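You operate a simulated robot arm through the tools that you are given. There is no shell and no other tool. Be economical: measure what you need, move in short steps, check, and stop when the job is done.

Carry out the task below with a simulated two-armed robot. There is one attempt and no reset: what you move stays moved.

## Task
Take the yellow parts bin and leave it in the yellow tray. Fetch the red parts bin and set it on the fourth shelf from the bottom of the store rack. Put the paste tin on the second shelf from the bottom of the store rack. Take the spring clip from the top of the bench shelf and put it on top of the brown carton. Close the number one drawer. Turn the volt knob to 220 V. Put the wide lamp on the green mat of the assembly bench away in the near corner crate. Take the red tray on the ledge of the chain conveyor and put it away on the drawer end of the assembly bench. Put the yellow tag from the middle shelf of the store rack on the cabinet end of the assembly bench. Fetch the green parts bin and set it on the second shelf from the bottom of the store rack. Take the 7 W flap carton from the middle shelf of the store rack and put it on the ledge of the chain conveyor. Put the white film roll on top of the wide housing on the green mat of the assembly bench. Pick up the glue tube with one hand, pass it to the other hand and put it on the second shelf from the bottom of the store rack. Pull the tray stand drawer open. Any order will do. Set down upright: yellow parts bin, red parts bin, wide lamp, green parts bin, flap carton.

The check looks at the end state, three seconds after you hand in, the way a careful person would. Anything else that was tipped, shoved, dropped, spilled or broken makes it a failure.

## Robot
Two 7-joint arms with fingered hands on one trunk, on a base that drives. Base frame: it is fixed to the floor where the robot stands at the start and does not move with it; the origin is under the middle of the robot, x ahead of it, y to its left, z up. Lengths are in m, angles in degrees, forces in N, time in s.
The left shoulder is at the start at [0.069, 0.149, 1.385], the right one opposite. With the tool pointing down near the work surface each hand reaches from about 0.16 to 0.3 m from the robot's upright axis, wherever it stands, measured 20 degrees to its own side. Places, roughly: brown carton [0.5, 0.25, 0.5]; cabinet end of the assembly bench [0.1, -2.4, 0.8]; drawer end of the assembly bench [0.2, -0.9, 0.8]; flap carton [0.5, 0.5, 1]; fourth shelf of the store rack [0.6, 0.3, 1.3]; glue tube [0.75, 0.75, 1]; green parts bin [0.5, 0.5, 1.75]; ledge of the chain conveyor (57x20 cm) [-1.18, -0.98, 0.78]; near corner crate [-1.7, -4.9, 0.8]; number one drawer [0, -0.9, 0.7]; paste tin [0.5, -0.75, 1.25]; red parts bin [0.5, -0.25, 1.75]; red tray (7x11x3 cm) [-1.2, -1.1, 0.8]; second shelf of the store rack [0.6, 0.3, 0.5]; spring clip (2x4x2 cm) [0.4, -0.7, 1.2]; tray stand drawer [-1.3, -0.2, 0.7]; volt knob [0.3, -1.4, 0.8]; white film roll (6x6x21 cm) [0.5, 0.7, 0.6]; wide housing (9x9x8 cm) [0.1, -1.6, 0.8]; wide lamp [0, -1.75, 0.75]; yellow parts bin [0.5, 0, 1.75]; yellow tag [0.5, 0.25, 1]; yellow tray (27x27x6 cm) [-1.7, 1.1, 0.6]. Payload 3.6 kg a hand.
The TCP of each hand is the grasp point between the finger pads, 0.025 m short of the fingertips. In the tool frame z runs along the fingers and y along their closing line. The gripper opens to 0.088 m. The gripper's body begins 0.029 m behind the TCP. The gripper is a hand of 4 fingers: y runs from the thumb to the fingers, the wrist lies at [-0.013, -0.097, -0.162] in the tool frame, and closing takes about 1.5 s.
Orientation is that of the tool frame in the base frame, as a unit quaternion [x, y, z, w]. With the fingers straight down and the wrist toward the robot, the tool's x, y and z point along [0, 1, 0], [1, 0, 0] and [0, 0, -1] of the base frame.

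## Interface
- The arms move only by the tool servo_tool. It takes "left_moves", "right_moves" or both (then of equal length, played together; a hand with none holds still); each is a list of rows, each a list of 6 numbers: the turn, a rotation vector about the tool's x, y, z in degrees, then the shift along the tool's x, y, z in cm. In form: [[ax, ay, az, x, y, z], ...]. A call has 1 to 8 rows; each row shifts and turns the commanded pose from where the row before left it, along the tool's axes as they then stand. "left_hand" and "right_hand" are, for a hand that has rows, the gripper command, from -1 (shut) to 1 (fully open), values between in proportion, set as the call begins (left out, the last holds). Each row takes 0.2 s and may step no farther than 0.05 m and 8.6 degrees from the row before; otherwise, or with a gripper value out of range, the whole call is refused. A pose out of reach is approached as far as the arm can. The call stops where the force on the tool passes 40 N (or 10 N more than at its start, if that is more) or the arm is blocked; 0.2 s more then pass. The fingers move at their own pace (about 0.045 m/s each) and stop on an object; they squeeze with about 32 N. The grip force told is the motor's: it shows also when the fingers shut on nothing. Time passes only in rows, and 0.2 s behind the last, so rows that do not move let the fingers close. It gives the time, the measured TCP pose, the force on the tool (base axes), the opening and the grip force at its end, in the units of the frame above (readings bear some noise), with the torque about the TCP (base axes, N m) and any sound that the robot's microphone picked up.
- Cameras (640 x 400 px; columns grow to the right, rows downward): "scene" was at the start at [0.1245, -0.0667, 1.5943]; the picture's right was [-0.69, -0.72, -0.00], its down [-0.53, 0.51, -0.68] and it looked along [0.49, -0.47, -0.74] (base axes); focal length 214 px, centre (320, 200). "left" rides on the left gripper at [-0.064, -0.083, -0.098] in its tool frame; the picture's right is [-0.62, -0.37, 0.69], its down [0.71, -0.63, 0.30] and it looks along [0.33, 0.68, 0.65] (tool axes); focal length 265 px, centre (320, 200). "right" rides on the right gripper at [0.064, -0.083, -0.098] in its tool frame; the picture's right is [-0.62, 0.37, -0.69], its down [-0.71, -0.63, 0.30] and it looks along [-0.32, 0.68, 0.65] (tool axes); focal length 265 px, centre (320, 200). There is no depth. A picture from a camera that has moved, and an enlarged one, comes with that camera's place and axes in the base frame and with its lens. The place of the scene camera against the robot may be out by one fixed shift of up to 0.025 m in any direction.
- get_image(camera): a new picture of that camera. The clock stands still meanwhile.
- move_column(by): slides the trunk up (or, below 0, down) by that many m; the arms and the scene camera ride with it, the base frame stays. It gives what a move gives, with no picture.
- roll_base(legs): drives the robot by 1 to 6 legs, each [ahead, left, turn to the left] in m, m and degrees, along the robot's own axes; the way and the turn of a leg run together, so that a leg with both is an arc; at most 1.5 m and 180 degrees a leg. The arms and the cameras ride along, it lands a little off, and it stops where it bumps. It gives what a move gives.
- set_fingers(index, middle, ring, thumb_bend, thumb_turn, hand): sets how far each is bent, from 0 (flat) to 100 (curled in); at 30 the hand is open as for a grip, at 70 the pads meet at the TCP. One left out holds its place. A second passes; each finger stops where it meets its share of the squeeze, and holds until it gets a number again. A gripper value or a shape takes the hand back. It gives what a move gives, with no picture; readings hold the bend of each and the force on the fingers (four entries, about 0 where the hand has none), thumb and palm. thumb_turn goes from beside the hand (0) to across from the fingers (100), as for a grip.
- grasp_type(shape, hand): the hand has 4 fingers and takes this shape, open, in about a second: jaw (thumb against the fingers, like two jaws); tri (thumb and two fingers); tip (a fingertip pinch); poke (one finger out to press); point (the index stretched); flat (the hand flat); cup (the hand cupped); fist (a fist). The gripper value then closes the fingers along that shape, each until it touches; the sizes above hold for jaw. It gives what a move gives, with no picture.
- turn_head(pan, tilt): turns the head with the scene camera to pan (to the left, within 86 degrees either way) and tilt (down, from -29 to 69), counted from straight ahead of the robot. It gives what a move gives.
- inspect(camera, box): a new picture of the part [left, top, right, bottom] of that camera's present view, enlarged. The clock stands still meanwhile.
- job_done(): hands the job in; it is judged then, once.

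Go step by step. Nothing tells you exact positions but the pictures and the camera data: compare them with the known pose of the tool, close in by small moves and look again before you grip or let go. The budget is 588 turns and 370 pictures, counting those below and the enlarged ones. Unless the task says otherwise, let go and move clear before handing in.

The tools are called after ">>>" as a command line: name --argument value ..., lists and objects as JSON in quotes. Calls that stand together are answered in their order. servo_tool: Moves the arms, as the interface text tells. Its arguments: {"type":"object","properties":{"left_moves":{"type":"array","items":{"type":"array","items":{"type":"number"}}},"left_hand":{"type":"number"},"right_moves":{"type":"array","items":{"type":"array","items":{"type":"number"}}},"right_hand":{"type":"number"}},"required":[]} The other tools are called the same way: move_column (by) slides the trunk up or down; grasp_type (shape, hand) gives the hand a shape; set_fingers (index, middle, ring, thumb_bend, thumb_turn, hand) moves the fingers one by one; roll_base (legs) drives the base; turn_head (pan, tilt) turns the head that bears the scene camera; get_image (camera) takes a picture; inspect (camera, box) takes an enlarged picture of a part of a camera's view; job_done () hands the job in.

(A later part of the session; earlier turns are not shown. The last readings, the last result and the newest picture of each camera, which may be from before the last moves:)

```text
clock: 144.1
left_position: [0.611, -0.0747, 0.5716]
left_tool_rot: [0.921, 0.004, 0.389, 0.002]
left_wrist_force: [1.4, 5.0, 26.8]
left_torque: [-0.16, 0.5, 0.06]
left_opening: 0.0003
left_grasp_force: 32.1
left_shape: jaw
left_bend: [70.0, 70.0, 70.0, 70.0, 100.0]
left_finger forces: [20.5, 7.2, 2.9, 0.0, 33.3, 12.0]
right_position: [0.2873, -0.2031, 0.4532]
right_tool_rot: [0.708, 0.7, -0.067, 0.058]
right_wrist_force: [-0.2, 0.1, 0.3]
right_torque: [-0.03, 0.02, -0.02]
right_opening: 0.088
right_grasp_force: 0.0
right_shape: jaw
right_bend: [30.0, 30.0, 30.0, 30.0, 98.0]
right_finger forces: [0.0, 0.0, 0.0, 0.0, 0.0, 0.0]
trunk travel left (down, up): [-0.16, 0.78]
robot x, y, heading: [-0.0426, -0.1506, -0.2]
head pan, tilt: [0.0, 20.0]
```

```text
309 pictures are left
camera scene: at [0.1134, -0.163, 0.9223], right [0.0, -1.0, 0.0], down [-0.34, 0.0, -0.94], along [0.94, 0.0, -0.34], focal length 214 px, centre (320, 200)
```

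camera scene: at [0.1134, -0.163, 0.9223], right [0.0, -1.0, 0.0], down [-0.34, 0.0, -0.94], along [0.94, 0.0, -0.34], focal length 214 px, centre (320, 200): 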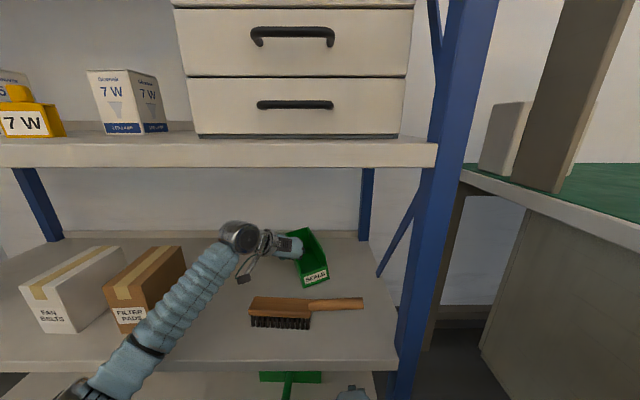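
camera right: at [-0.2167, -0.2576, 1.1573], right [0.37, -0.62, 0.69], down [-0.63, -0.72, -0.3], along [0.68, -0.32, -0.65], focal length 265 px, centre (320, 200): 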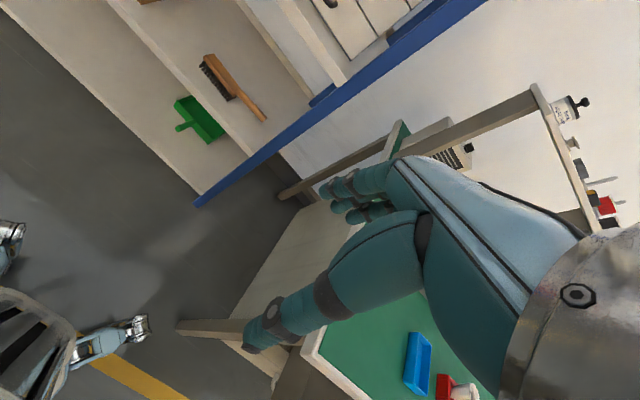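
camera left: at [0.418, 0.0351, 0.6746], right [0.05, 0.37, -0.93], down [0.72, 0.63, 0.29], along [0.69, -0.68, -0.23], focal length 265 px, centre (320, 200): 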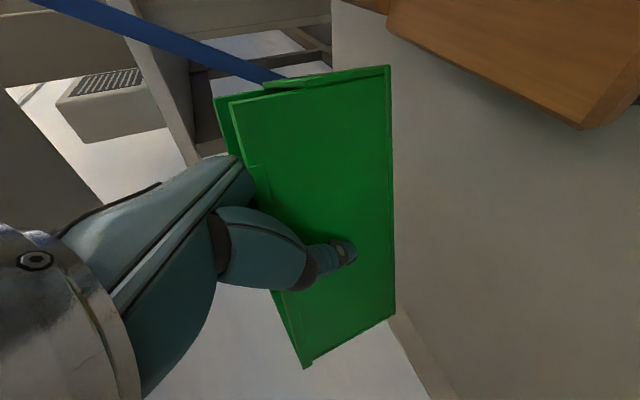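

Contact (27 N). I ease and open.

>>> servo_tool --left_moves '[[0, 0, 0, 0.2, 0, -0.2], [0, 0, 0, 0, 0, 0], [0, 0, 0, 0, 0, 0], [0, 0, 0, 0, 0, 0], [0, 0, 0, 0, 0, 0], [0, 0, 0, 0, 0, 0], [0, 0, 0, 0, 0, 0]]' --left_hand 1

>>> servo_tool --left_moves '[[0, 0, 0, 1.0, 0, -1.0], [0, 0, 0, 1.6, 0, -1.6], [0, 0, 0, 1.6, 0, -1.6], [0, 0, 0, 1.4, 0, -1.4], [0, 0, 0, 0, 0, 0]]'

>>> get_image --camera "scene"

>>> get_image --camera "left"

```text
clock: 145.7
left_position: [0.6106, -0.0751, 0.5689]
left_tool_rot: [0.923, 0.003, 0.385, 0.002]
left_wrist_force: [2.5, 3.4, 22.9]
left_torque: [-0.42, 1.05, -0.09]
left_opening: 0.0875
left_grasp_force: 0.2
left_shape: jaw
left_bend: [30.0, 30.0, 30.0, 30.0, 98.0]
left_finger forces: [0.1, 0.0, 0.0, 0.0, 0.1, 21.1]
right_position: [0.288, -0.2016, 0.4531]
right_tool_rot: [0.707, 0.701, -0.068, 0.057]
right_wrist_force: [0.1, -0.7, -0.4]
right_torque: [-0.02, -0.04, 0.03]
right_opening: 0.0876
right_grasp_force: 0.0
right_shape: jaw
right_bend: [30.0, 30.0, 30.0, 30.0, 98.0]
right_finger forces: [0.0, 0.0, 0.0, 0.0, 0.0, 0.0]
trunk travel left (down, up): [-0.16, 0.78]
robot x, y, heading: [-0.0452, -0.1485, 0.0]
head pan, tilt: [0.0, 20.0]
```

```text
clock: 146.9
left_position: [0.6106, -0.0757, 0.6447]
left_tool_rot: [0.924, 0.003, 0.383, 0.0]
left_wrist_force: [-0.8, 0.6, -0.5]
left_torque: [0.0, 0.05, 0.01]
left_opening: 0.0876
left_grasp_force: 0.0
left_shape: jaw
left_bend: [30.0, 30.0, 30.0, 30.0, 98.0]
left_finger forces: [0.0, 0.0, 0.0, 0.0, 0.1, 0.1]
right_position: [0.2888, -0.2024, 0.4532]
right_tool_rot: [0.708, 0.701, -0.07, 0.055]
right_wrist_force: [1.1, 0.4, 1.1]
right_torque: [0.05, 0.01, -0.03]
right_opening: 0.088
right_grasp_force: 0.0
right_shape: jaw
right_bend: [30.0, 30.0, 30.0, 30.0, 98.0]
right_finger forces: [0.1, 0.1, 0.1, 0.0, 0.1, 0.0]
trunk travel left (down, up): [-0.16, 0.78]
robot x, y, heading: [-0.0427, -0.1517, 0.1]
head pan, tilt: [0.0, 20.0]
```

```text
308 pictures are left
camera scene: at [0.1165, -0.1631, 0.9213], right [0.0, -1.0, 0.0], down [-0.34, 0.0, -0.94], along [0.94, 0.0, -0.34], focal length 214 px, centre (320, 200)
```

scene: 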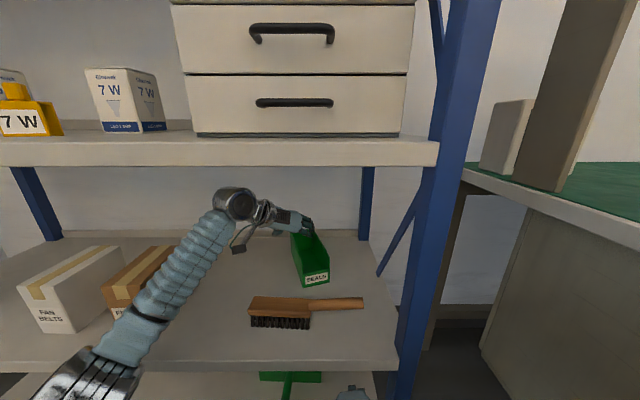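

```text
307 pictures are left
camera left: at [0.4943, 0.0067, 0.6695], right [0.05, 0.37, -0.93], down [0.72, 0.63, 0.29], along [0.69, -0.68, -0.23], focal length 265 px, centre (320, 200)
```

left: 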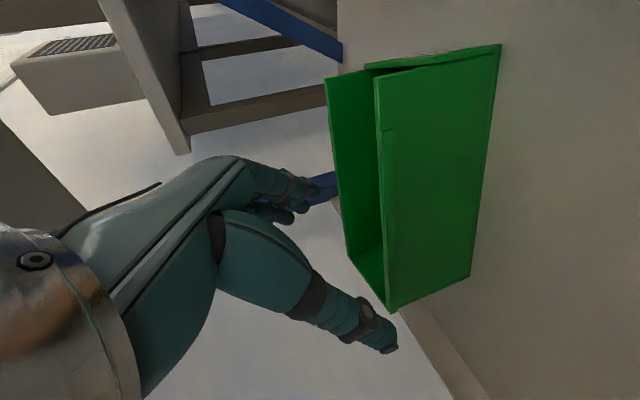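

Green bin placed. Next the yellow bin: I retract and back off.

>>> servo_tool --left_moves '[[0, 0, 0, -3.3, 0, -3.3], [0, 0, 0, -3.3, 0, -3.3], [0, 0, 0, -3.3, 0, -3.3], [0, 0, 0, -3.3, 0, -3.3], [0, 0, 0, -3.3, 0, -3.3], [0, 0, 0, 0, 0, 0]]'

>>> roll_base --legs '[[-0.3, 0, 0]]'

```text
clock: 148.3
left_position: [0.378, -0.0777, 0.6489]
left_tool_rot: [0.924, 0.003, 0.382, 0.001]
left_wrist_force: [0.1, 0.1, 1.6]
left_torque: [0.0, 0.01, -0.01]
left_opening: 0.0874
left_grasp_force: 0.0
left_shape: jaw
left_bend: [30.0, 30.0, 30.0, 30.0, 98.0]
left_finger forces: [0.0, 0.0, 0.0, 0.1, 0.0, 0.0]
right_position: [0.2883, -0.2027, 0.4523]
right_tool_rot: [0.707, 0.701, -0.07, 0.056]
right_wrist_force: [-1.5, -0.5, 0.0]
right_torque: [0.0, 0.02, -0.01]
right_opening: 0.0881
right_grasp_force: 0.0
right_shape: jaw
right_bend: [30.0, 30.0, 30.0, 30.0, 98.0]
right_finger forces: [0.0, 0.1, 0.0, 0.0, 0.0, 0.1]
trunk travel left (down, up): [-0.16, 0.78]
robot x, y, heading: [-0.0418, -0.1527, -0.2]
head pan, tilt: [0.0, 20.0]
```

```text
clock: 152.7
left_position: [0.0777, -0.0784, 0.6493]
left_tool_rot: [0.924, 0.001, 0.382, 0.002]
left_wrist_force: [0.5, -0.3, -0.2]
left_torque: [-0.01, 0.02, 0.0]
left_opening: 0.0876
left_grasp_force: 0.1
left_shape: jaw
left_bend: [30.0, 30.0, 30.0, 30.0, 98.0]
left_finger forces: [0.0, 0.0, 0.1, 0.0, 0.0, 0.0]
right_position: [-0.013, -0.2026, 0.4529]
right_tool_rot: [0.707, 0.702, -0.069, 0.056]
right_wrist_force: [0.4, 0.3, 0.8]
right_torque: [-0.04, -0.04, 0.01]
right_opening: 0.088
right_grasp_force: 0.0
right_shape: jaw
right_bend: [30.0, 30.0, 30.0, 30.0, 98.0]
right_finger forces: [0.1, 0.1, 0.2, 0.0, 0.1, 0.1]
trunk travel left (down, up): [-0.16, 0.78]
robot x, y, heading: [-0.3492, -0.1515, -0.3]
head pan, tilt: [0.0, 20.0]
```

>>> move_column --by 0.4

>>> move_column --by 0.375

>>> servo_tool --left_moves '[[0, 0, 0, 3.4, 0, -3.4], [0, 0, 0, 3.4, 0, -3.4], [0, 0, 0, 3.4, 0, -3.4], [0, 0, 0, 3.4, 0, -3.4], [0, 0, 0, 3.4, 0, -3.4], [0, 0, 0, 3.4, 0, -3.4], [0, 0, 0, 3.4, 0, -3.4], [0, 0, 0, 3.4, 0, -3.4]]'

>>> roll_base --legs '[[0, 0.15, 0], [0.29, 0, 0.3]]'

>>> get_image --camera "left"

>>> turn_head --pan 0 --tilt 0

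>>> get_image --camera "scene"

```text
clock: 156.5
left_position: [0.0788, -0.0781, 1.0491]
left_tool_rot: [0.924, 0.002, 0.382, 0.001]
left_wrist_force: [0.0, 0.4, -0.1]
left_torque: [0.01, -0.01, -0.03]
left_opening: 0.0876
left_grasp_force: 0.0
left_shape: jaw
left_bend: [30.0, 30.0, 30.0, 30.0, 98.0]
left_finger forces: [0.0, 0.0, 0.1, 0.0, 0.1, 0.0]
right_position: [-0.0118, -0.2017, 0.8527]
right_tool_rot: [0.707, 0.702, -0.068, 0.056]
right_wrist_force: [-1.1, 0.0, 0.2]
right_torque: [0.0, 0.01, -0.01]
right_opening: 0.0879
right_grasp_force: 0.1
right_shape: jaw
right_bend: [30.0, 30.0, 30.0, 30.0, 98.0]
right_finger forces: [0.0, 0.0, 0.1, 0.1, 0.0, 0.0]
trunk travel left (down, up): [-0.56, 0.38]
robot x, y, heading: [-0.3464, -0.1497, 0.0]
head pan, tilt: [0.0, 20.0]
```

```text
clock: 160.1
left_position: [0.0776, -0.0784, 1.4246]
left_tool_rot: [0.924, 0.002, 0.383, 0.002]
left_wrist_force: [0.1, 0.4, -0.6]
left_torque: [0.01, -0.01, 0.0]
left_opening: 0.0876
left_grasp_force: 0.1
left_shape: jaw
left_bend: [30.0, 30.0, 30.0, 30.0, 98.0]
left_finger forces: [0.0, 0.0, 0.0, 0.0, 0.1, 0.1]
right_position: [-0.0125, -0.2011, 1.2285]
right_tool_rot: [0.707, 0.702, -0.068, 0.056]
right_wrist_force: [-0.3, 0.2, 0.3]
right_torque: [0.03, -0.02, -0.01]
right_opening: 0.0877
right_grasp_force: 0.0
right_shape: jaw
right_bend: [30.0, 30.0, 30.0, 30.0, 98.0]
right_finger forces: [0.0, 0.1, 0.1, 0.0, 0.0, 0.0]
trunk travel left (down, up): [-0.935, 0.005]
robot x, y, heading: [-0.3477, -0.148, -0.0]
head pan, tilt: [0.0, 20.0]
```

```text
clock: 161.9
left_position: [0.0753, -0.0757, 1.8075]
left_tool_rot: [0.924, 0.001, 0.383, -0.001]
left_wrist_force: [0.0, -0.5, -0.2]
left_torque: [0.02, -0.01, -0.01]
left_opening: 0.0876
left_grasp_force: 0.0
left_shape: jaw
left_bend: [30.0, 30.0, 30.0, 30.0, 98.0]
left_finger forces: [0.0, 0.0, 0.0, 0.1, 0.1, 0.0]
right_position: [-0.014, -0.2041, 1.2271]
right_tool_rot: [0.707, 0.702, -0.067, 0.056]
right_wrist_force: [0.2, -0.5, -0.2]
right_torque: [0.05, -0.02, 0.01]
right_opening: 0.0879
right_grasp_force: 0.0
right_shape: jaw
right_bend: [30.0, 30.0, 30.0, 30.0, 98.0]
right_finger forces: [0.0, 0.0, 0.1, 0.1, 0.0, 0.1]
trunk travel left (down, up): [-0.935, 0.005]
robot x, y, heading: [-0.3481, -0.1477, -0.1]
head pan, tilt: [0.0, 20.0]
```

```text
clock: 168.4
left_position: [0.3722, 0.082, 1.8088]
left_tool_rot: [0.924, 0.006, 0.383, -0.001]
left_wrist_force: [-0.2, 0.2, -0.3]
left_torque: [0.01, -0.02, -0.02]
left_opening: 0.0875
left_grasp_force: 0.0
left_shape: jaw
left_bend: [30.0, 30.0, 30.0, 30.0, 98.0]
left_finger forces: [0.0, 0.0, 0.0, 0.0, 0.1, 0.0]
right_position: [0.2825, -0.0479, 1.2275]
right_tool_rot: [0.704, 0.704, -0.07, 0.057]
right_wrist_force: [0.0, -0.4, 0.1]
right_torque: [0.02, 0.01, 0.0]
right_opening: 0.0877
right_grasp_force: 0.0
right_shape: jaw
right_bend: [30.0, 30.0, 30.0, 30.0, 98.0]
right_finger forces: [0.1, 0.0, 0.0, 0.0, 0.1, 0.0]
trunk travel left (down, up): [-0.935, 0.005]
robot x, y, heading: [-0.0547, 0.0026, 0.4]
head pan, tilt: [0.0, 20.0]
```

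```text
306 pictures are left
camera left: at [0.2552, 0.1646, 1.8322], right [0.05, 0.36, -0.93], down [0.71, 0.64, 0.29], along [0.7, -0.68, -0.23], focal length 265 px, centre (320, 200)
```

left: 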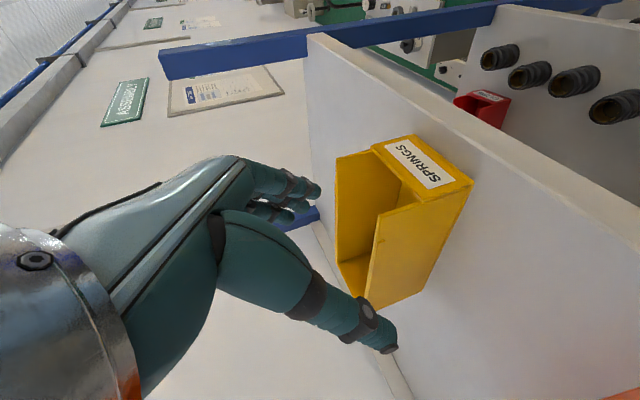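

```text
clock: 169.2
left_position: [0.3714, 0.0804, 1.8079]
left_tool_rot: [0.924, 0.006, 0.383, 0.0]
left_wrist_force: [1.0, 0.2, 0.4]
left_torque: [-0.02, 0.02, 0.0]
left_opening: 0.0874
left_grasp_force: 0.0
left_shape: jaw
left_bend: [30.0, 30.0, 30.0, 30.0, 98.0]
left_finger forces: [0.0, 0.1, 0.0, 0.0, 0.1, 0.0]
right_position: [0.2831, -0.0495, 1.2263]
right_tool_rot: [0.704, 0.704, -0.069, 0.057]
right_wrist_force: [-0.1, -1.0, 0.6]
right_torque: [0.01, 0.04, 0.0]
right_opening: 0.0881
right_grasp_force: 0.1
right_shape: jaw
right_bend: [30.0, 30.0, 30.0, 30.0, 98.0]
right_finger forces: [0.0, 0.0, 0.0, 0.0, 0.1, 0.1]
trunk travel left (down, up): [-0.935, 0.005]
robot x, y, heading: [-0.0502, -0.0009, 0.3]
head pan, tilt: [0.0, 0.0]
```

```text
305 pictures are left
camera scene: at [0.1065, -0.0115, 1.7286], right [0.01, -1.0, 0.0], down [0.0, 0.0, -1.0], along [1.0, 0.01, 0.0], focal length 214 px, centre (320, 200)
```

scene: 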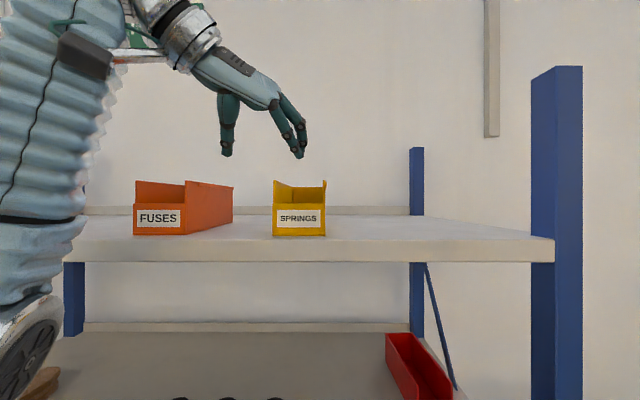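

>>> servo_tool --left_moves '[[0, 0, 0, 3.0, 1.2, 3.0], [0, 0, 0, 3.0, 1.2, 3.0], [0, 0, 0, -1.5, 0, 1.9], [0, 0, 0, 0, 0, 0]]'

>>> get_image --camera "left"

>>> get_image --camera "scene"

```text
clock: 170.2
left_position: [0.4609, 0.0622, 1.7844]
left_tool_rot: [0.924, 0.007, 0.383, 0.0]
left_wrist_force: [-0.2, 0.1, 0.5]
left_torque: [-0.02, -0.03, -0.02]
left_opening: 0.0876
left_grasp_force: 0.0
left_shape: jaw
left_bend: [30.0, 30.0, 30.0, 30.0, 98.0]
left_finger forces: [0.0, 0.0, 0.0, 0.0, 0.0, 0.0]
right_position: [0.2834, -0.0466, 1.2276]
right_tool_rot: [0.705, 0.704, -0.071, 0.057]
right_wrist_force: [0.7, -0.2, 0.0]
right_torque: [0.01, -0.03, -0.02]
right_opening: 0.0881
right_grasp_force: 0.1
right_shape: jaw
right_bend: [30.0, 30.0, 30.0, 30.0, 98.0]
right_finger forces: [0.1, 0.0, 0.1, 0.0, 0.0, 0.0]
trunk travel left (down, up): [-0.935, 0.005]
robot x, y, heading: [-0.0515, 0.0003, 0.4]
head pan, tilt: [0.0, 0.0]
```

```text
304 pictures are left
camera left: at [0.3449, 0.144, 1.8084], right [0.05, 0.36, -0.93], down [0.71, 0.64, 0.29], along [0.7, -0.68, -0.23], focal length 265 px, centre (320, 200)
```

left: 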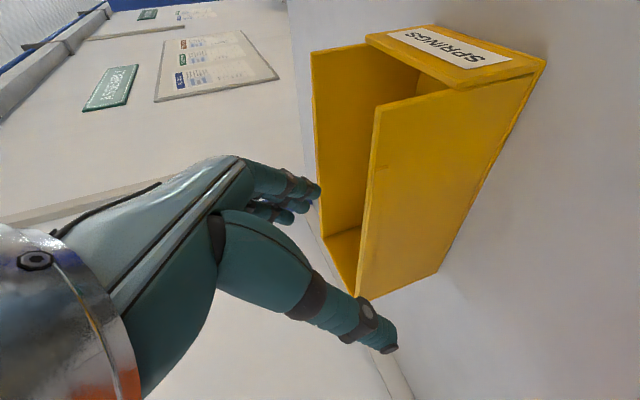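

```text
303 pictures are left
camera scene: at [0.1075, -0.0067, 1.7285], right [0.01, -1.0, 0.0], down [0.0, 0.0, -1.0], along [1.0, 0.01, 0.0], focal length 214 px, centre (320, 200)
```

scene: 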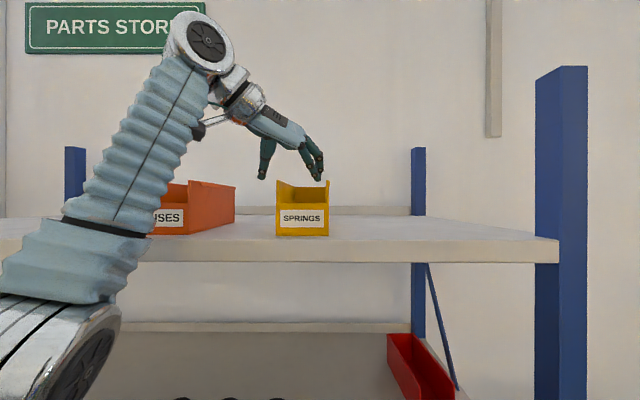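

The fingers are near the right wall; I shift 1.5 cm left and descend.

>>> servo_tool --left_moves '[[0, 0, 0, 0, -1.5, 0], [0, 0, 0, -1.2, 0, 1.2], [0, 0, 0, -1.1, 0, 1.1], [0, 0, 0, -1.0, 0, 1.0], [0, 0, 0, 0, 0, 0]]'

>>> get_image --camera "left"

```text
clock: 171.4
left_position: [0.4589, 0.0781, 1.7375]
left_tool_rot: [0.924, 0.006, 0.382, -0.001]
left_wrist_force: [-0.7, -0.8, 0.2]
left_torque: [-0.04, 0.05, 0.01]
left_opening: 0.0879
left_grasp_force: 0.1
left_shape: jaw
left_bend: [30.0, 30.0, 30.0, 30.0, 98.0]
left_finger forces: [0.1, 0.0, 0.0, 0.0, 0.0, 0.0]
right_position: [0.2822, -0.0475, 1.2273]
right_tool_rot: [0.705, 0.704, -0.07, 0.057]
right_wrist_force: [-0.1, 0.5, 0.2]
right_torque: [-0.02, -0.01, 0.0]
right_opening: 0.0877
right_grasp_force: 0.0
right_shape: jaw
right_bend: [30.0, 30.0, 30.0, 30.0, 98.0]
right_finger forces: [0.0, 0.0, 0.1, 0.0, 0.0, 0.0]
trunk travel left (down, up): [-0.935, 0.005]
robot x, y, heading: [-0.0453, 0.0008, 0.4]
head pan, tilt: [0.0, 0.0]
```

```text
302 pictures are left
camera left: at [0.3418, 0.1589, 1.7619], right [0.05, 0.36, -0.93], down [0.71, 0.64, 0.29], along [0.7, -0.68, -0.23], focal length 265 px, centre (320, 200)
```

left: 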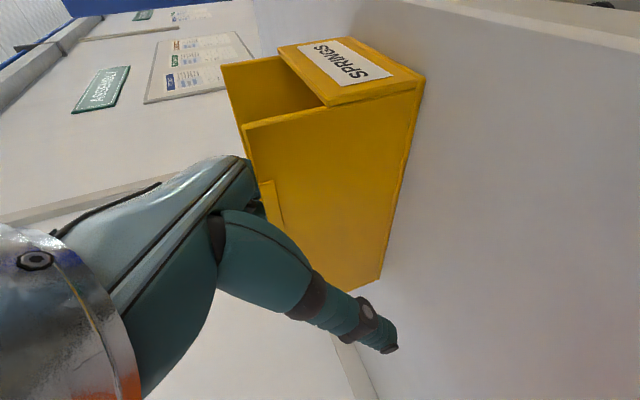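

Clean entry. Close the hand.

>>> servo_tool --left_moves '[[0, 0, 0, 0, 0, 0], [0, 0, 0, 0, 0, 0], [0, 0, 0, 0, 0, 0], [0, 0, 0, 0, 0, 0], [0, 0, 0, 0, 0, 0], [0, 0, 0, 0, 0, 0], [0, 0, 0, 0, 0, 0], [0, 0, 0, 0, 0, 0]]' --left_hand -1

>>> servo_tool --left_moves '[[0, 0, 0, 1, 0, -1], [0, 0, 0, 1.2, 0, -1.2], [0, 0, 0, 1.0, 0, -1.0], [0, 0, 0, 0, 0, 0]]'

>>> get_image --camera "left"

```text
clock: 173.2
left_position: [0.4584, 0.076, 1.7379]
left_tool_rot: [0.924, 0.006, 0.383, -0.001]
left_wrist_force: [-0.1, -0.1, 0.7]
left_torque: [0.06, 0.03, -0.02]
left_opening: 0.0
left_grasp_force: 32.3
left_shape: jaw
left_bend: [70.0, 70.0, 70.0, 70.0, 100.0]
left_finger forces: [17.8, 8.1, 3.7, 0.0, 29.7, 0.0]
right_position: [0.2831, -0.0496, 1.227]
right_tool_rot: [0.705, 0.704, -0.069, 0.056]
right_wrist_force: [-0.4, -0.9, -0.6]
right_torque: [0.03, 0.01, 0.0]
right_opening: 0.0881
right_grasp_force: 0.0
right_shape: jaw
right_bend: [30.0, 30.0, 30.0, 30.0, 98.0]
right_finger forces: [0.0, 0.1, 0.0, 0.0, 0.1, 0.1]
trunk travel left (down, up): [-0.935, 0.005]
robot x, y, heading: [-0.0508, 0.0013, 0.6]
head pan, tilt: [0.0, 0.0]
```

```text
clock: 174.2
left_position: [0.4593, 0.0748, 1.7815]
left_tool_rot: [0.924, 0.006, 0.383, -0.001]
left_wrist_force: [0.1, 0.0, -0.8]
left_torque: [0.03, 0.01, -0.01]
left_opening: 0.0
left_grasp_force: 32.2
left_shape: jaw
left_bend: [70.0, 70.0, 70.0, 70.0, 100.0]
left_finger forces: [19.4, 7.6, 3.4, 0.0, 30.4, 0.0]
right_position: [0.2839, -0.0476, 1.2273]
right_tool_rot: [0.705, 0.704, -0.07, 0.058]
right_wrist_force: [0.1, 0.1, 0.4]
right_torque: [-0.04, -0.01, -0.01]
right_opening: 0.0878
right_grasp_force: 0.1
right_shape: jaw
right_bend: [30.0, 30.0, 30.0, 30.0, 98.0]
right_finger forces: [0.0, 0.0, 0.0, 0.0, 0.0, 0.0]
trunk travel left (down, up): [-0.935, 0.005]
robot x, y, heading: [-0.0539, 0.0043, 0.5]
head pan, tilt: [0.0, 0.0]
```

```text
301 pictures are left
camera left: at [0.343, 0.1569, 1.805], right [0.05, 0.37, -0.93], down [0.71, 0.64, 0.29], along [0.7, -0.68, -0.23], focal length 265 px, centre (320, 200)
```

left: 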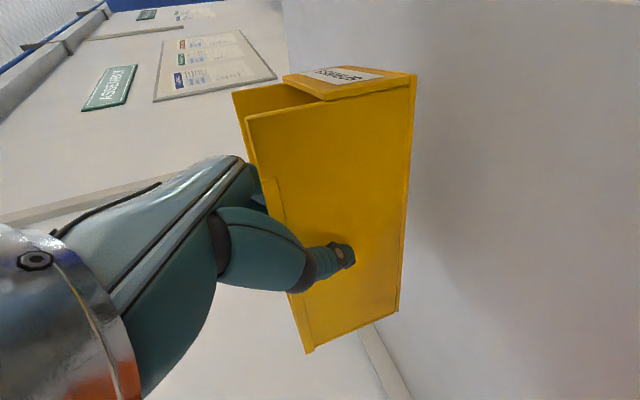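

Yellow bin lifted. I retract, back off and lower the hand to travel posture.

>>> servo_tool --left_moves '[[0, 0, 0, -2, 0, -2], [0, 0, 0, -2, 0, -2], [0, 0, 0, -2, 0, -2], [0, 0, 0, 0, 0, 0]]'

>>> roll_base --legs '[[-0.55, 0, 0]]'

>>> servo_tool --left_moves '[[0, 0, 0, -3.4, 0, 3.4], [0, 0, 0, -3.4, 0, 3.4], [0, 0, 0, -3.4, 0, 3.4], [0, 0, 0, -3.4, 0, 3.4], [0, 0, 0, -3.4, 0, 3.4], [0, 0, 0, -3.4, 0, 3.4], [0, 0, 0, -3.4, 0, 3.4], [0, 0, 0, 0, 0, 0]]'

>>> roll_base --legs '[[0, 1.02, 0]]'

>>> turn_head --pan 86 --tilt 30

>>> get_image --camera "scene"

```text
clock: 175.2
left_position: [0.3743, 0.0754, 1.7828]
left_tool_rot: [0.924, 0.006, 0.383, -0.001]
left_wrist_force: [0.3, -0.6, -0.3]
left_torque: [0.03, 0.06, 0.01]
left_opening: 0.0001
left_grasp_force: 31.7
left_shape: jaw
left_bend: [70.0, 70.0, 70.0, 70.0, 100.0]
left_finger forces: [19.7, 7.5, 3.3, 0.0, 30.4, 0.0]
right_position: [0.2819, -0.0499, 1.2273]
right_tool_rot: [0.705, 0.704, -0.069, 0.057]
right_wrist_force: [-1.2, 0.3, -0.1]
right_torque: [0.01, 0.0, -0.01]
right_opening: 0.0877
right_grasp_force: 0.1
right_shape: jaw
right_bend: [30.0, 30.0, 30.0, 30.0, 98.0]
right_finger forces: [0.1, 0.0, 0.1, 0.1, 0.0, 0.0]
trunk travel left (down, up): [-0.935, 0.005]
robot x, y, heading: [-0.0494, -0.0026, 0.3]
head pan, tilt: [0.0, 0.0]
```

```text
clock: 182.6
left_position: [-0.1658, 0.0707, 1.7823]
left_tool_rot: [0.924, 0.009, 0.382, -0.003]
left_wrist_force: [0.4, 0.9, -1.4]
left_torque: [0.02, 0.05, 0.01]
left_opening: 0.0
left_grasp_force: 31.8
left_shape: jaw
left_bend: [70.0, 70.0, 70.0, 70.0, 100.0]
left_finger forces: [20.0, 7.2, 3.4, 0.1, 30.5, 0.1]
right_position: [-0.2544, -0.0536, 1.2272]
right_tool_rot: [0.701, 0.707, -0.068, 0.056]
right_wrist_force: [-0.1, -0.5, -0.4]
right_torque: [-0.04, 0.0, -0.01]
right_opening: 0.0882
right_grasp_force: 0.0
right_shape: jaw
right_bend: [30.0, 30.0, 30.0, 30.0, 98.0]
right_finger forces: [0.0, 0.0, 0.0, 0.0, 0.0, 0.0]
trunk travel left (down, up): [-0.935, 0.005]
robot x, y, heading: [-0.5939, -0.0079, 0.8]
head pan, tilt: [0.0, 0.0]
```

```text
clock: 184.4
left_position: [-0.1711, 0.0713, 1.4423]
left_tool_rot: [0.923, 0.01, 0.384, -0.002]
left_wrist_force: [0.4, 0.3, -1.1]
left_torque: [0.04, 0.05, 0.03]
left_opening: 0.0001
left_grasp_force: 32.1
left_shape: jaw
left_bend: [70.0, 70.0, 70.0, 70.0, 100.0]
left_finger forces: [20.2, 7.0, 3.3, 0.1, 30.6, 0.0]
right_position: [-0.2576, -0.0527, 1.2278]
right_tool_rot: [0.702, 0.707, -0.069, 0.057]
right_wrist_force: [0.2, 0.2, 0.5]
right_torque: [0.0, 0.02, 0.0]
right_opening: 0.0878
right_grasp_force: 0.1
right_shape: jaw
right_bend: [30.0, 30.0, 30.0, 30.0, 98.0]
right_finger forces: [0.1, 0.1, 0.0, 0.0, 0.1, 0.0]
trunk travel left (down, up): [-0.935, 0.005]
robot x, y, heading: [-0.5924, -0.0097, 0.8]
head pan, tilt: [0.0, 0.0]
```

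```text
clock: 197.8
left_position: [-0.1989, 1.1076, 1.441]
left_tool_rot: [0.924, 0.019, 0.383, -0.007]
left_wrist_force: [0.3, -0.3, -1.1]
left_torque: [0.03, 0.01, -0.03]
left_opening: 0.0
left_grasp_force: 31.9
left_shape: jaw
left_bend: [70.0, 70.0, 70.0, 70.0, 100.0]
left_finger forces: [20.7, 6.5, 3.1, 0.0, 30.4, 0.0]
right_position: [-0.2829, 0.9825, 1.2271]
right_tool_rot: [0.693, 0.715, -0.069, 0.057]
right_wrist_force: [1.0, 0.3, -0.1]
right_torque: [-0.03, -0.02, 0.02]
right_opening: 0.0876
right_grasp_force: 0.0
right_shape: jaw
right_bend: [30.0, 30.0, 30.0, 30.0, 98.0]
right_finger forces: [0.0, 0.0, 0.0, 0.0, 0.0, 0.0]
trunk travel left (down, up): [-0.935, 0.005]
robot x, y, heading: [-0.6229, 1.0237, 2.3]
head pan, tilt: [0.0, 0.0]
```

```text
clock: 199.4
left_position: [-0.2005, 1.1078, 1.4422]
left_tool_rot: [0.924, 0.021, 0.383, -0.007]
left_wrist_force: [0.2, -0.1, -0.4]
left_torque: [0.03, 0.06, 0.0]
left_opening: 0.0001
left_grasp_force: 31.9
left_shape: jaw
left_bend: [70.0, 70.0, 70.0, 70.0, 100.0]
left_finger forces: [20.7, 6.5, 3.1, 0.0, 30.5, 0.1]
right_position: [-0.285, 0.9816, 1.2275]
right_tool_rot: [0.693, 0.715, -0.068, 0.058]
right_wrist_force: [-0.7, -0.2, -0.6]
right_torque: [0.01, 0.02, -0.01]
right_opening: 0.0878
right_grasp_force: 0.1
right_shape: jaw
right_bend: [30.0, 30.0, 30.0, 30.0, 98.0]
right_finger forces: [0.1, 0.1, 0.0, 0.1, 0.0, 0.0]
trunk travel left (down, up): [-0.935, 0.005]
robot x, y, heading: [-0.6192, 1.0219, 1.9]
head pan, tilt: [85.9, 30.0]
```

```text
300 pictures are left
camera scene: at [-0.5492, 1.101, 1.6803], right [1.0, -0.03, 0.0], down [-0.02, -0.5, -0.87], along [0.03, 0.87, -0.5], focal length 214 px, centre (320, 200)
```

scene: 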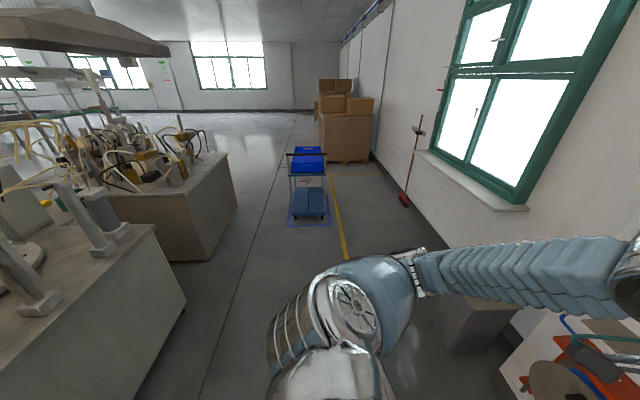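

Clear floor around. I rotate to face the tray stand.

>>> roll_base --legs '[[0, 0, 178]]'

>>> turn_head --pan 0 --tilt 35

>>> get_image --camera "scene"

```text
clock: 218.9
left_position: [-1.0469, 0.9692, 1.4418]
left_tool_rot: [0.019, 0.924, 0.009, -0.382]
left_wrist_force: [-0.6, 0.3, -1.6]
left_torque: [-0.11, -0.05, 0.0]
left_opening: 0.0001
left_grasp_force: 32.1
left_shape: jaw
left_bend: [70.0, 71.0, 70.0, 73.0, 96.0]
left_finger forces: [24.6, 1.8, 0.0, 0.1, 27.1, 0.0]
right_position: [-0.9532, 1.0868, 1.2274]
right_tool_rot: [-0.685, 0.723, 0.054, 0.07]
right_wrist_force: [-0.5, 0.0, -0.4]
right_torque: [0.0, 0.03, -0.01]
right_opening: 0.088
right_grasp_force: 0.1
right_shape: jaw
right_bend: [30.0, 30.0, 30.0, 30.0, 98.0]
right_finger forces: [0.1, 0.1, 0.1, 0.0, 0.0, 0.0]
trunk travel left (down, up): [-0.935, 0.005]
robot x, y, heading: [-0.6228, 1.0182, 177.6]
head pan, tilt: [85.9, 30.0]
```

```text
clock: 220.5
left_position: [-1.0452, 0.9693, 1.443]
left_tool_rot: [0.019, 0.924, 0.01, -0.382]
left_wrist_force: [0.1, -0.4, -1.8]
left_torque: [-0.03, -0.05, 0.0]
left_opening: 0.0002
left_grasp_force: 31.8
left_shape: jaw
left_bend: [70.0, 71.0, 70.0, 73.0, 96.0]
left_finger forces: [24.6, 1.8, 0.0, 0.1, 27.1, 0.0]
right_position: [-0.9531, 1.0868, 1.2281]
right_tool_rot: [-0.686, 0.723, 0.055, 0.071]
right_wrist_force: [-0.4, -0.7, -0.3]
right_torque: [0.0, 0.04, 0.02]
right_opening: 0.0881
right_grasp_force: 0.0
right_shape: jaw
right_bend: [30.0, 30.0, 30.0, 30.0, 98.0]
right_finger forces: [0.0, 0.0, 0.0, 0.0, 0.0, 0.1]
trunk travel left (down, up): [-0.935, 0.005]
robot x, y, heading: [-0.618, 1.0209, 177.4]
head pan, tilt: [0.0, 35.0]
```

```text
299 pictures are left
camera scene: at [-0.7398, 1.0148, 1.6725], right [0.04, 1.0, 0.0], down [0.57, -0.02, -0.82], along [-0.82, 0.04, -0.57], focal length 214 px, centre (320, 200)
```

scene: 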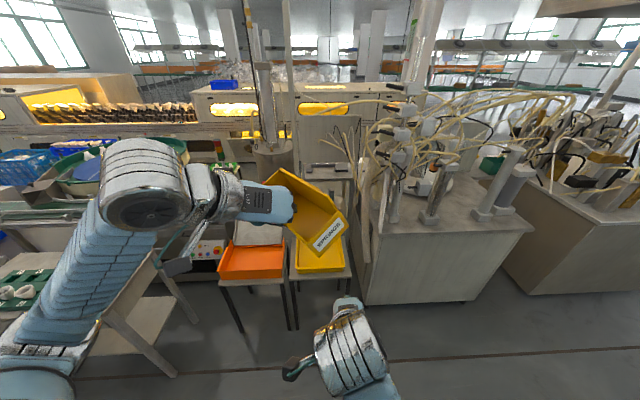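

The bin shifted in the grip during rotation. Check.

>>> get_image --camera "left"

>>> inspect --camera "scene" --box '[200, 150, 380, 290]'

```text
298 pictures are left
camera left: at [-0.9348, 0.8799, 1.4668], right [-0.07, -0.36, -0.93], down [-0.75, -0.6, 0.29], along [-0.66, 0.71, -0.23], focal length 265 px, centre (320, 200)
```

left: 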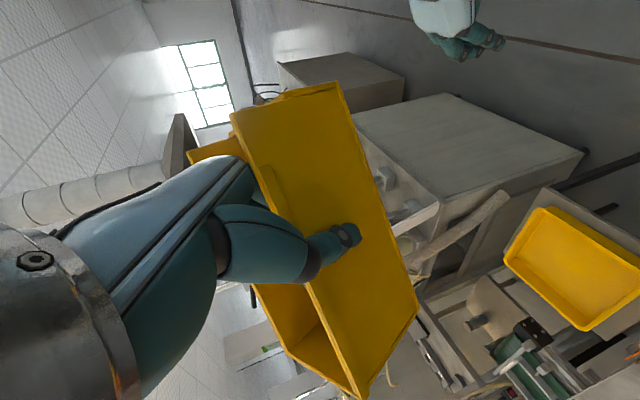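

```text
2.86 times, centred on (290, 220) of scene
camera zoom: at [-0.7398, 1.0148, 1.6725], right [0.04, 1.0, 0.0], down [0.57, -0.02, -0.82], along [-0.82, 0.04, -0.57], focal length 613 px, centre (406, 143)
```

zoom: 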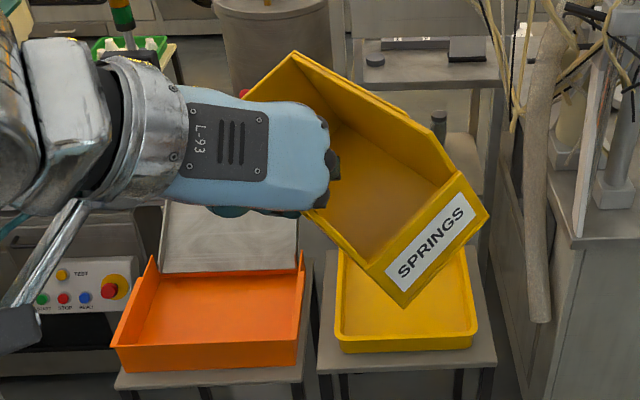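

The bin is level but yawed about 40° in the fingers. That still fits the tray (centre about (-1.69, 1.07)). I tuck the right hand aside, then lower the trunk.

>>> servo_tool --right_moves '[[0, 0, 0, -4, -2.4, 0], [0, 0, 0, -4, -2.4, 0], [0, 0, 0, -4, -2.4, 0], [0, 0, 0, -4, -2.4, 0], [0, 0, 0, -4, -2.4, 0], [0, 0, 0, 0, 0, 0]]'

>>> move_column --by -0.35

>>> move_column --by -0.25

>>> get_image --camera "scene"

```text
clock: 221.9
left_position: [-1.0466, 0.9701, 1.4421]
left_tool_rot: [0.019, 0.924, 0.01, -0.383]
left_wrist_force: [-0.5, -0.3, -1.4]
left_torque: [-0.04, -0.06, -0.03]
left_opening: 0.0
left_grasp_force: 32.0
left_shape: jaw
left_bend: [70.0, 71.0, 70.0, 73.0, 96.0]
left_finger forces: [24.6, 1.8, 0.0, 0.0, 27.0, 0.1]
right_position: [-0.9921, 1.1708, 1.2201]
right_tool_rot: [-0.685, 0.722, 0.055, 0.072]
right_wrist_force: [0.1, -0.9, 0.5]
right_torque: [-0.02, -0.01, 0.01]
right_opening: 0.0883
right_grasp_force: 0.1
right_shape: jaw
right_bend: [30.0, 30.0, 30.0, 30.0, 98.0]
right_finger forces: [0.1, 0.1, 0.0, 0.0, 0.0, 0.1]
right hand out of reach, approached as far as the arm can: row 1, 2, 3, 4, 5
trunk travel left (down, up): [-0.935, 0.005]
robot x, y, heading: [-0.6187, 1.019, 177.7]
head pan, tilt: [0.0, 35.0]
```

```text
clock: 225.3
left_position: [-1.0465, 0.9687, 1.0925]
left_tool_rot: [0.019, 0.924, 0.01, -0.382]
left_wrist_force: [-0.1, -1.0, -0.7]
left_torque: [-0.05, -0.03, -0.01]
left_opening: 0.0001
left_grasp_force: 32.0
left_shape: jaw
left_bend: [70.0, 71.0, 70.0, 73.0, 96.0]
left_finger forces: [24.7, 1.6, 0.0, 0.0, 27.0, 0.1]
right_position: [-0.9918, 1.1686, 0.8716]
right_tool_rot: [-0.685, 0.722, 0.055, 0.072]
right_wrist_force: [0.2, -0.6, 0.4]
right_torque: [0.02, 0.02, -0.02]
right_opening: 0.0879
right_grasp_force: 0.0
right_shape: jaw
right_bend: [30.0, 30.0, 30.0, 30.0, 98.0]
right_finger forces: [0.1, 0.0, 0.1, 0.0, 0.0, 0.1]
trunk travel left (down, up): [-0.585, 0.355]
robot x, y, heading: [-0.6223, 1.0189, 177.6]
head pan, tilt: [0.0, 35.0]
```

```text
clock: 227.9
left_position: [-1.0451, 0.9683, 0.8425]
left_tool_rot: [0.019, 0.924, 0.01, -0.383]
left_wrist_force: [-0.1, 0.1, -1.1]
left_torque: [-0.07, -0.03, -0.02]
left_opening: 0.0002
left_grasp_force: 31.8
left_shape: jaw
left_bend: [70.0, 71.0, 70.0, 73.0, 96.0]
left_finger forces: [24.8, 1.6, 0.1, 0.0, 26.9, 0.0]
right_position: [-0.9929, 1.1693, 0.6205]
right_tool_rot: [-0.686, 0.722, 0.055, 0.072]
right_wrist_force: [-0.4, -0.2, 0.0]
right_torque: [-0.01, 0.01, 0.03]
right_opening: 0.0879
right_grasp_force: 0.1
right_shape: jaw
right_bend: [30.0, 30.0, 30.0, 30.0, 98.0]
right_finger forces: [0.0, 0.0, 0.1, 0.0, 0.1, 0.0]
trunk travel left (down, up): [-0.335, 0.605]
robot x, y, heading: [-0.6211, 1.0225, 177.8]
head pan, tilt: [0.0, 35.0]
```

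```text
296 pictures are left
camera scene: at [-0.7399, 1.015, 1.0725], right [0.04, 1.0, 0.0], down [0.57, -0.03, -0.82], along [-0.82, 0.04, -0.57], focal length 214 px, centre (320, 200)
```

scene: 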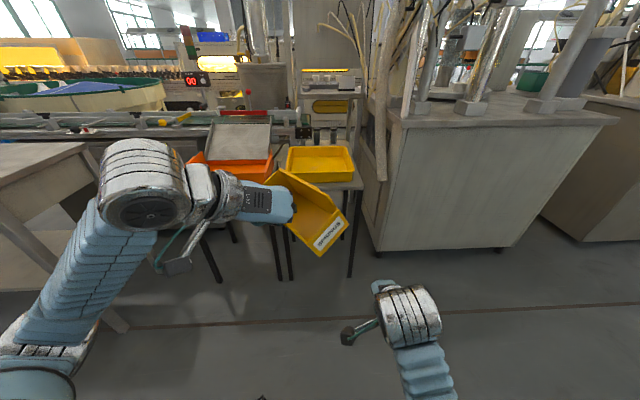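

I lower and tuck the right hand so it stays clear of the table.

>>> servo_tool --right_moves '[[0, 0, 0, 0, 0, 4], [0, 0, 0, 0, -2.5, 4], [0, 0, 0, 0, -2.5, 4], [0, 0, 0, 0, -3, 4], [0, 0, 0, 0, -3, 0], [0, 0, 0, 0, 0, 0]]'

>>> roll_base --legs '[[0.4, -0.07, 1]]'

>>> turn_head --pan 0 --tilt 45

>>> get_image --camera "scene"

>>> get_image --camera "left"

```text
clock: 229.3
left_position: [-1.0455, 0.9692, 0.8418]
left_tool_rot: [0.019, 0.924, 0.01, -0.383]
left_wrist_force: [-0.1, -0.1, -1.4]
left_torque: [-0.05, -0.05, 0.03]
left_opening: 0.0001
left_grasp_force: 31.6
left_shape: jaw
left_bend: [70.0, 71.0, 70.0, 73.0, 96.0]
left_finger forces: [24.7, 1.6, 0.1, 0.1, 26.9, 0.1]
right_position: [-0.8756, 1.1892, 0.4671]
right_tool_rot: [-0.685, 0.723, 0.055, 0.071]
right_wrist_force: [0.1, -0.5, -0.3]
right_torque: [0.02, -0.02, -0.01]
right_opening: 0.088
right_grasp_force: 0.1
right_shape: jaw
right_bend: [30.0, 30.0, 30.0, 30.0, 98.0]
right_finger forces: [0.0, 0.0, 0.0, 0.0, 0.1, 0.0]
trunk travel left (down, up): [-0.335, 0.605]
robot x, y, heading: [-0.619, 1.0209, 177.4]
head pan, tilt: [0.0, 35.0]
```

```text
clock: 234.8
left_position: [-1.4344, 1.0462, 0.8409]
left_tool_rot: [0.01, 0.924, 0.006, -0.382]
left_wrist_force: [1.2, 0.0, -0.5]
left_torque: [-0.04, -0.06, 0.01]
left_opening: 0.0001
left_grasp_force: 31.2
left_shape: jaw
left_bend: [70.0, 71.0, 70.0, 73.0, 95.0]
left_finger forces: [24.6, 0.9, 0.0, 0.0, 26.5, 0.0]
right_position: [-1.2695, 1.2698, 0.4663]
right_tool_rot: [-0.691, 0.717, 0.055, 0.072]
right_wrist_force: [0.2, 0.0, -0.1]
right_torque: [0.02, 0.01, -0.01]
right_opening: 0.0878
right_grasp_force: 0.0
right_shape: jaw
right_bend: [30.0, 30.0, 30.0, 30.0, 98.0]
right_finger forces: [0.0, 0.0, 0.0, 0.0, 0.0, 0.0]
trunk travel left (down, up): [-0.335, 0.605]
robot x, y, heading: [-1.0105, 1.0989, 178.8]
head pan, tilt: [0.0, 35.0]
```

```text
clock: 235.6
left_position: [-1.435, 1.0461, 0.8425]
left_tool_rot: [0.011, 0.924, 0.005, -0.382]
left_wrist_force: [-1.2, -0.6, -1.4]
left_torque: [-0.04, -0.04, 0.04]
left_opening: 0.0
left_grasp_force: 32.0
left_shape: jaw
left_bend: [70.0, 71.0, 70.0, 73.0, 95.0]
left_finger forces: [24.8, 1.0, 0.0, 0.1, 26.3, 0.1]
right_position: [-1.2688, 1.2695, 0.4658]
right_tool_rot: [-0.691, 0.717, 0.055, 0.07]
right_wrist_force: [-0.6, 0.5, -1.0]
right_torque: [0.01, 0.03, 0.03]
right_opening: 0.0882
right_grasp_force: 0.0
right_shape: jaw
right_bend: [30.0, 30.0, 30.0, 30.0, 98.0]
right_finger forces: [0.0, 0.1, 0.0, 0.1, 0.0, 0.0]
trunk travel left (down, up): [-0.335, 0.605]
robot x, y, heading: [-1.0113, 1.1079, 178.3]
head pan, tilt: [0.0, 45.0]
```

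```text
295 pictures are left
camera scene: at [-1.1244, 1.0971, 1.0577], right [0.03, 1.0, 0.0], down [0.71, -0.02, -0.71], along [-0.71, 0.02, -0.71], focal length 214 px, centre (320, 200)
```

scene: 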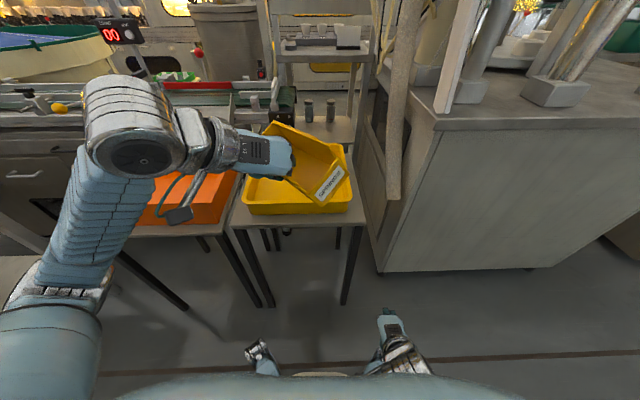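

```text
294 pictures are left
camera left: at [-1.3226, 0.9592, 0.8667], right [-0.06, -0.36, -0.93], down [-0.74, -0.61, 0.29], along [-0.67, 0.7, -0.23], focal length 265 px, centre (320, 200)
```

left: 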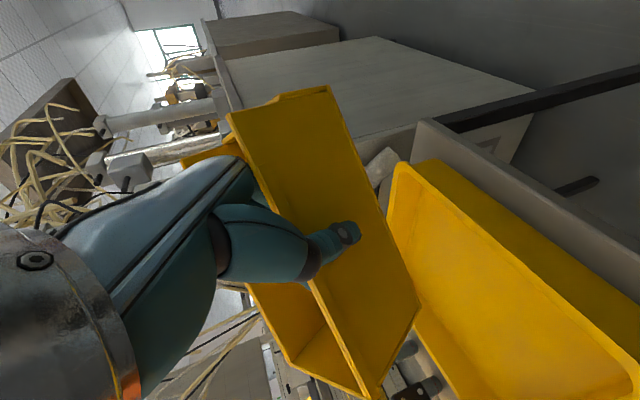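

I extend over the tray centre.

>>> servo_tool --left_moves '[[0, 0, 0, 3.45, 0.2, 3.45], [0, 0, 0, 3.45, 0.2, 3.45], [0, 0, 0, 3.45, 0.2, 3.45], [0, 0, 0, 3.3, 0.1, 3.3], [0, 0, 0, 0, 0, 0]]'

>>> servo_tool --left_moves '[[0, 0, 0, -2.5, 0, 2.5], [0, 0, 0, -2.5, 0, 2.5], [0, 0, 0, -2.5, 0, 2.5], [0, 0, 0, 0, 0, 0]]'

>>> get_image --camera "scene"

>>> get_image --camera "left"

```text
clock: 236.8
left_position: [-1.6274, 1.0623, 0.8428]
left_tool_rot: [0.012, 0.923, 0.005, -0.384]
left_wrist_force: [-0.4, -0.7, -0.3]
left_torque: [-0.05, -0.05, 0.0]
left_opening: 0.0002
left_grasp_force: 32.2
left_shape: jaw
left_bend: [70.0, 71.0, 70.0, 73.0, 95.0]
left_finger forces: [24.5, 0.8, 0.0, 0.0, 26.1, 0.0]
right_position: [-1.2682, 1.2686, 0.4663]
right_tool_rot: [-0.69, 0.718, 0.056, 0.071]
right_wrist_force: [-0.3, 0.0, 0.0]
right_torque: [0.01, 0.01, 0.0]
right_opening: 0.0879
right_grasp_force: 0.0
right_shape: jaw
right_bend: [30.0, 30.0, 30.0, 30.0, 98.0]
right_finger forces: [0.0, 0.0, 0.0, 0.0, 0.0, 0.0]
trunk travel left (down, up): [-0.335, 0.605]
robot x, y, heading: [-1.016, 1.1029, 178.5]
head pan, tilt: [0.0, 45.0]
```

```text
clock: 237.8
left_position: [-1.626, 1.0612, 0.7369]
left_tool_rot: [0.011, 0.924, 0.006, -0.382]
left_wrist_force: [-0.6, 0.0, -0.3]
left_torque: [-0.05, -0.07, -0.03]
left_opening: 0.0
left_grasp_force: 31.5
left_shape: jaw
left_bend: [70.0, 71.0, 70.0, 73.0, 95.0]
left_finger forces: [24.7, 0.5, 0.0, 0.0, 26.1, 0.1]
right_position: [-1.2683, 1.2695, 0.4668]
right_tool_rot: [-0.691, 0.718, 0.055, 0.072]
right_wrist_force: [0.7, -0.3, 0.2]
right_torque: [0.0, 0.03, 0.01]
right_opening: 0.0877
right_grasp_force: 0.1
right_shape: jaw
right_bend: [30.0, 30.0, 30.0, 30.0, 98.0]
right_finger forces: [0.0, 0.1, 0.0, 0.0, 0.0, 0.0]
trunk travel left (down, up): [-0.335, 0.605]
robot x, y, heading: [-1.0103, 1.1067, 178.2]
head pan, tilt: [0.0, 45.0]
```

```text
293 pictures are left
camera scene: at [-1.1242, 1.0973, 1.0577], right [0.03, 1.0, 0.0], down [0.71, -0.02, -0.71], along [-0.71, 0.02, -0.71], focal length 214 px, centre (320, 200)
```

scene: 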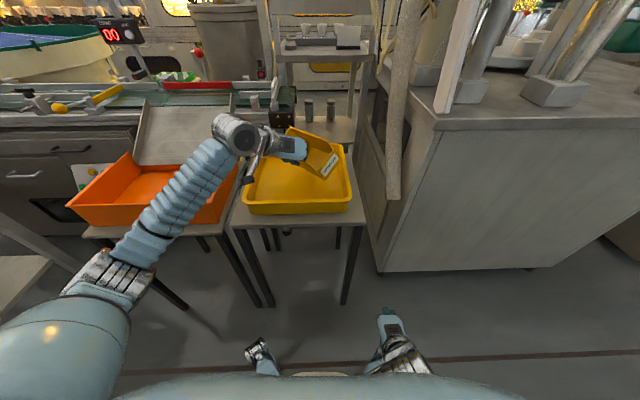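

```text
292 pictures are left
camera left: at [-1.5137, 0.9729, 0.7605], right [-0.06, -0.36, -0.93], down [-0.74, -0.61, 0.29], along [-0.67, 0.7, -0.23], focal length 265 px, centre (320, 200)
```

left: 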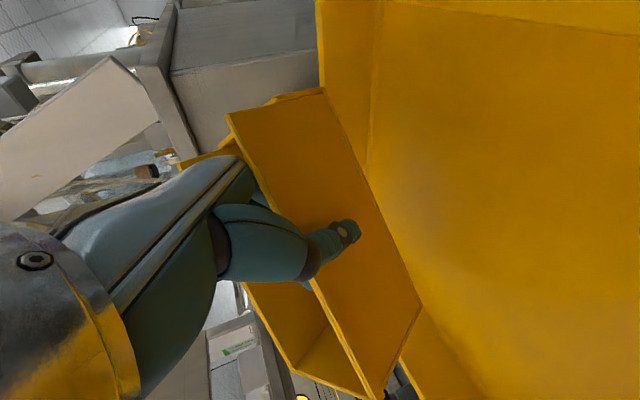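

>>> inspect --camera "scene" --box '[220, 110, 380, 230]'

```text
3.33 times, centred on (300, 170) of scene
camera zoom: at [-1.1242, 1.0973, 1.0577], right [0.03, 1.0, 0.0], down [0.71, -0.02, -0.71], along [-0.71, 0.02, -0.71], focal length 715 px, centre (387, 300)
```

zoom: 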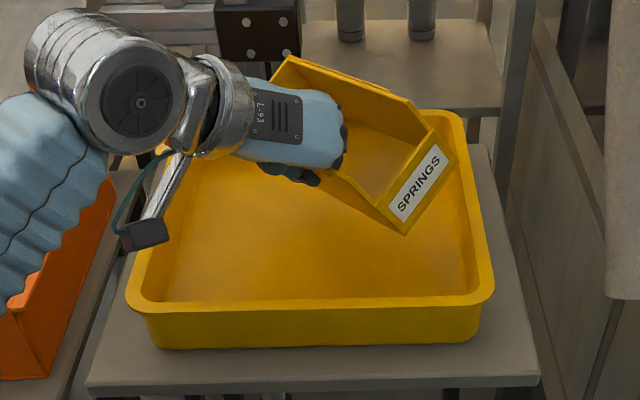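

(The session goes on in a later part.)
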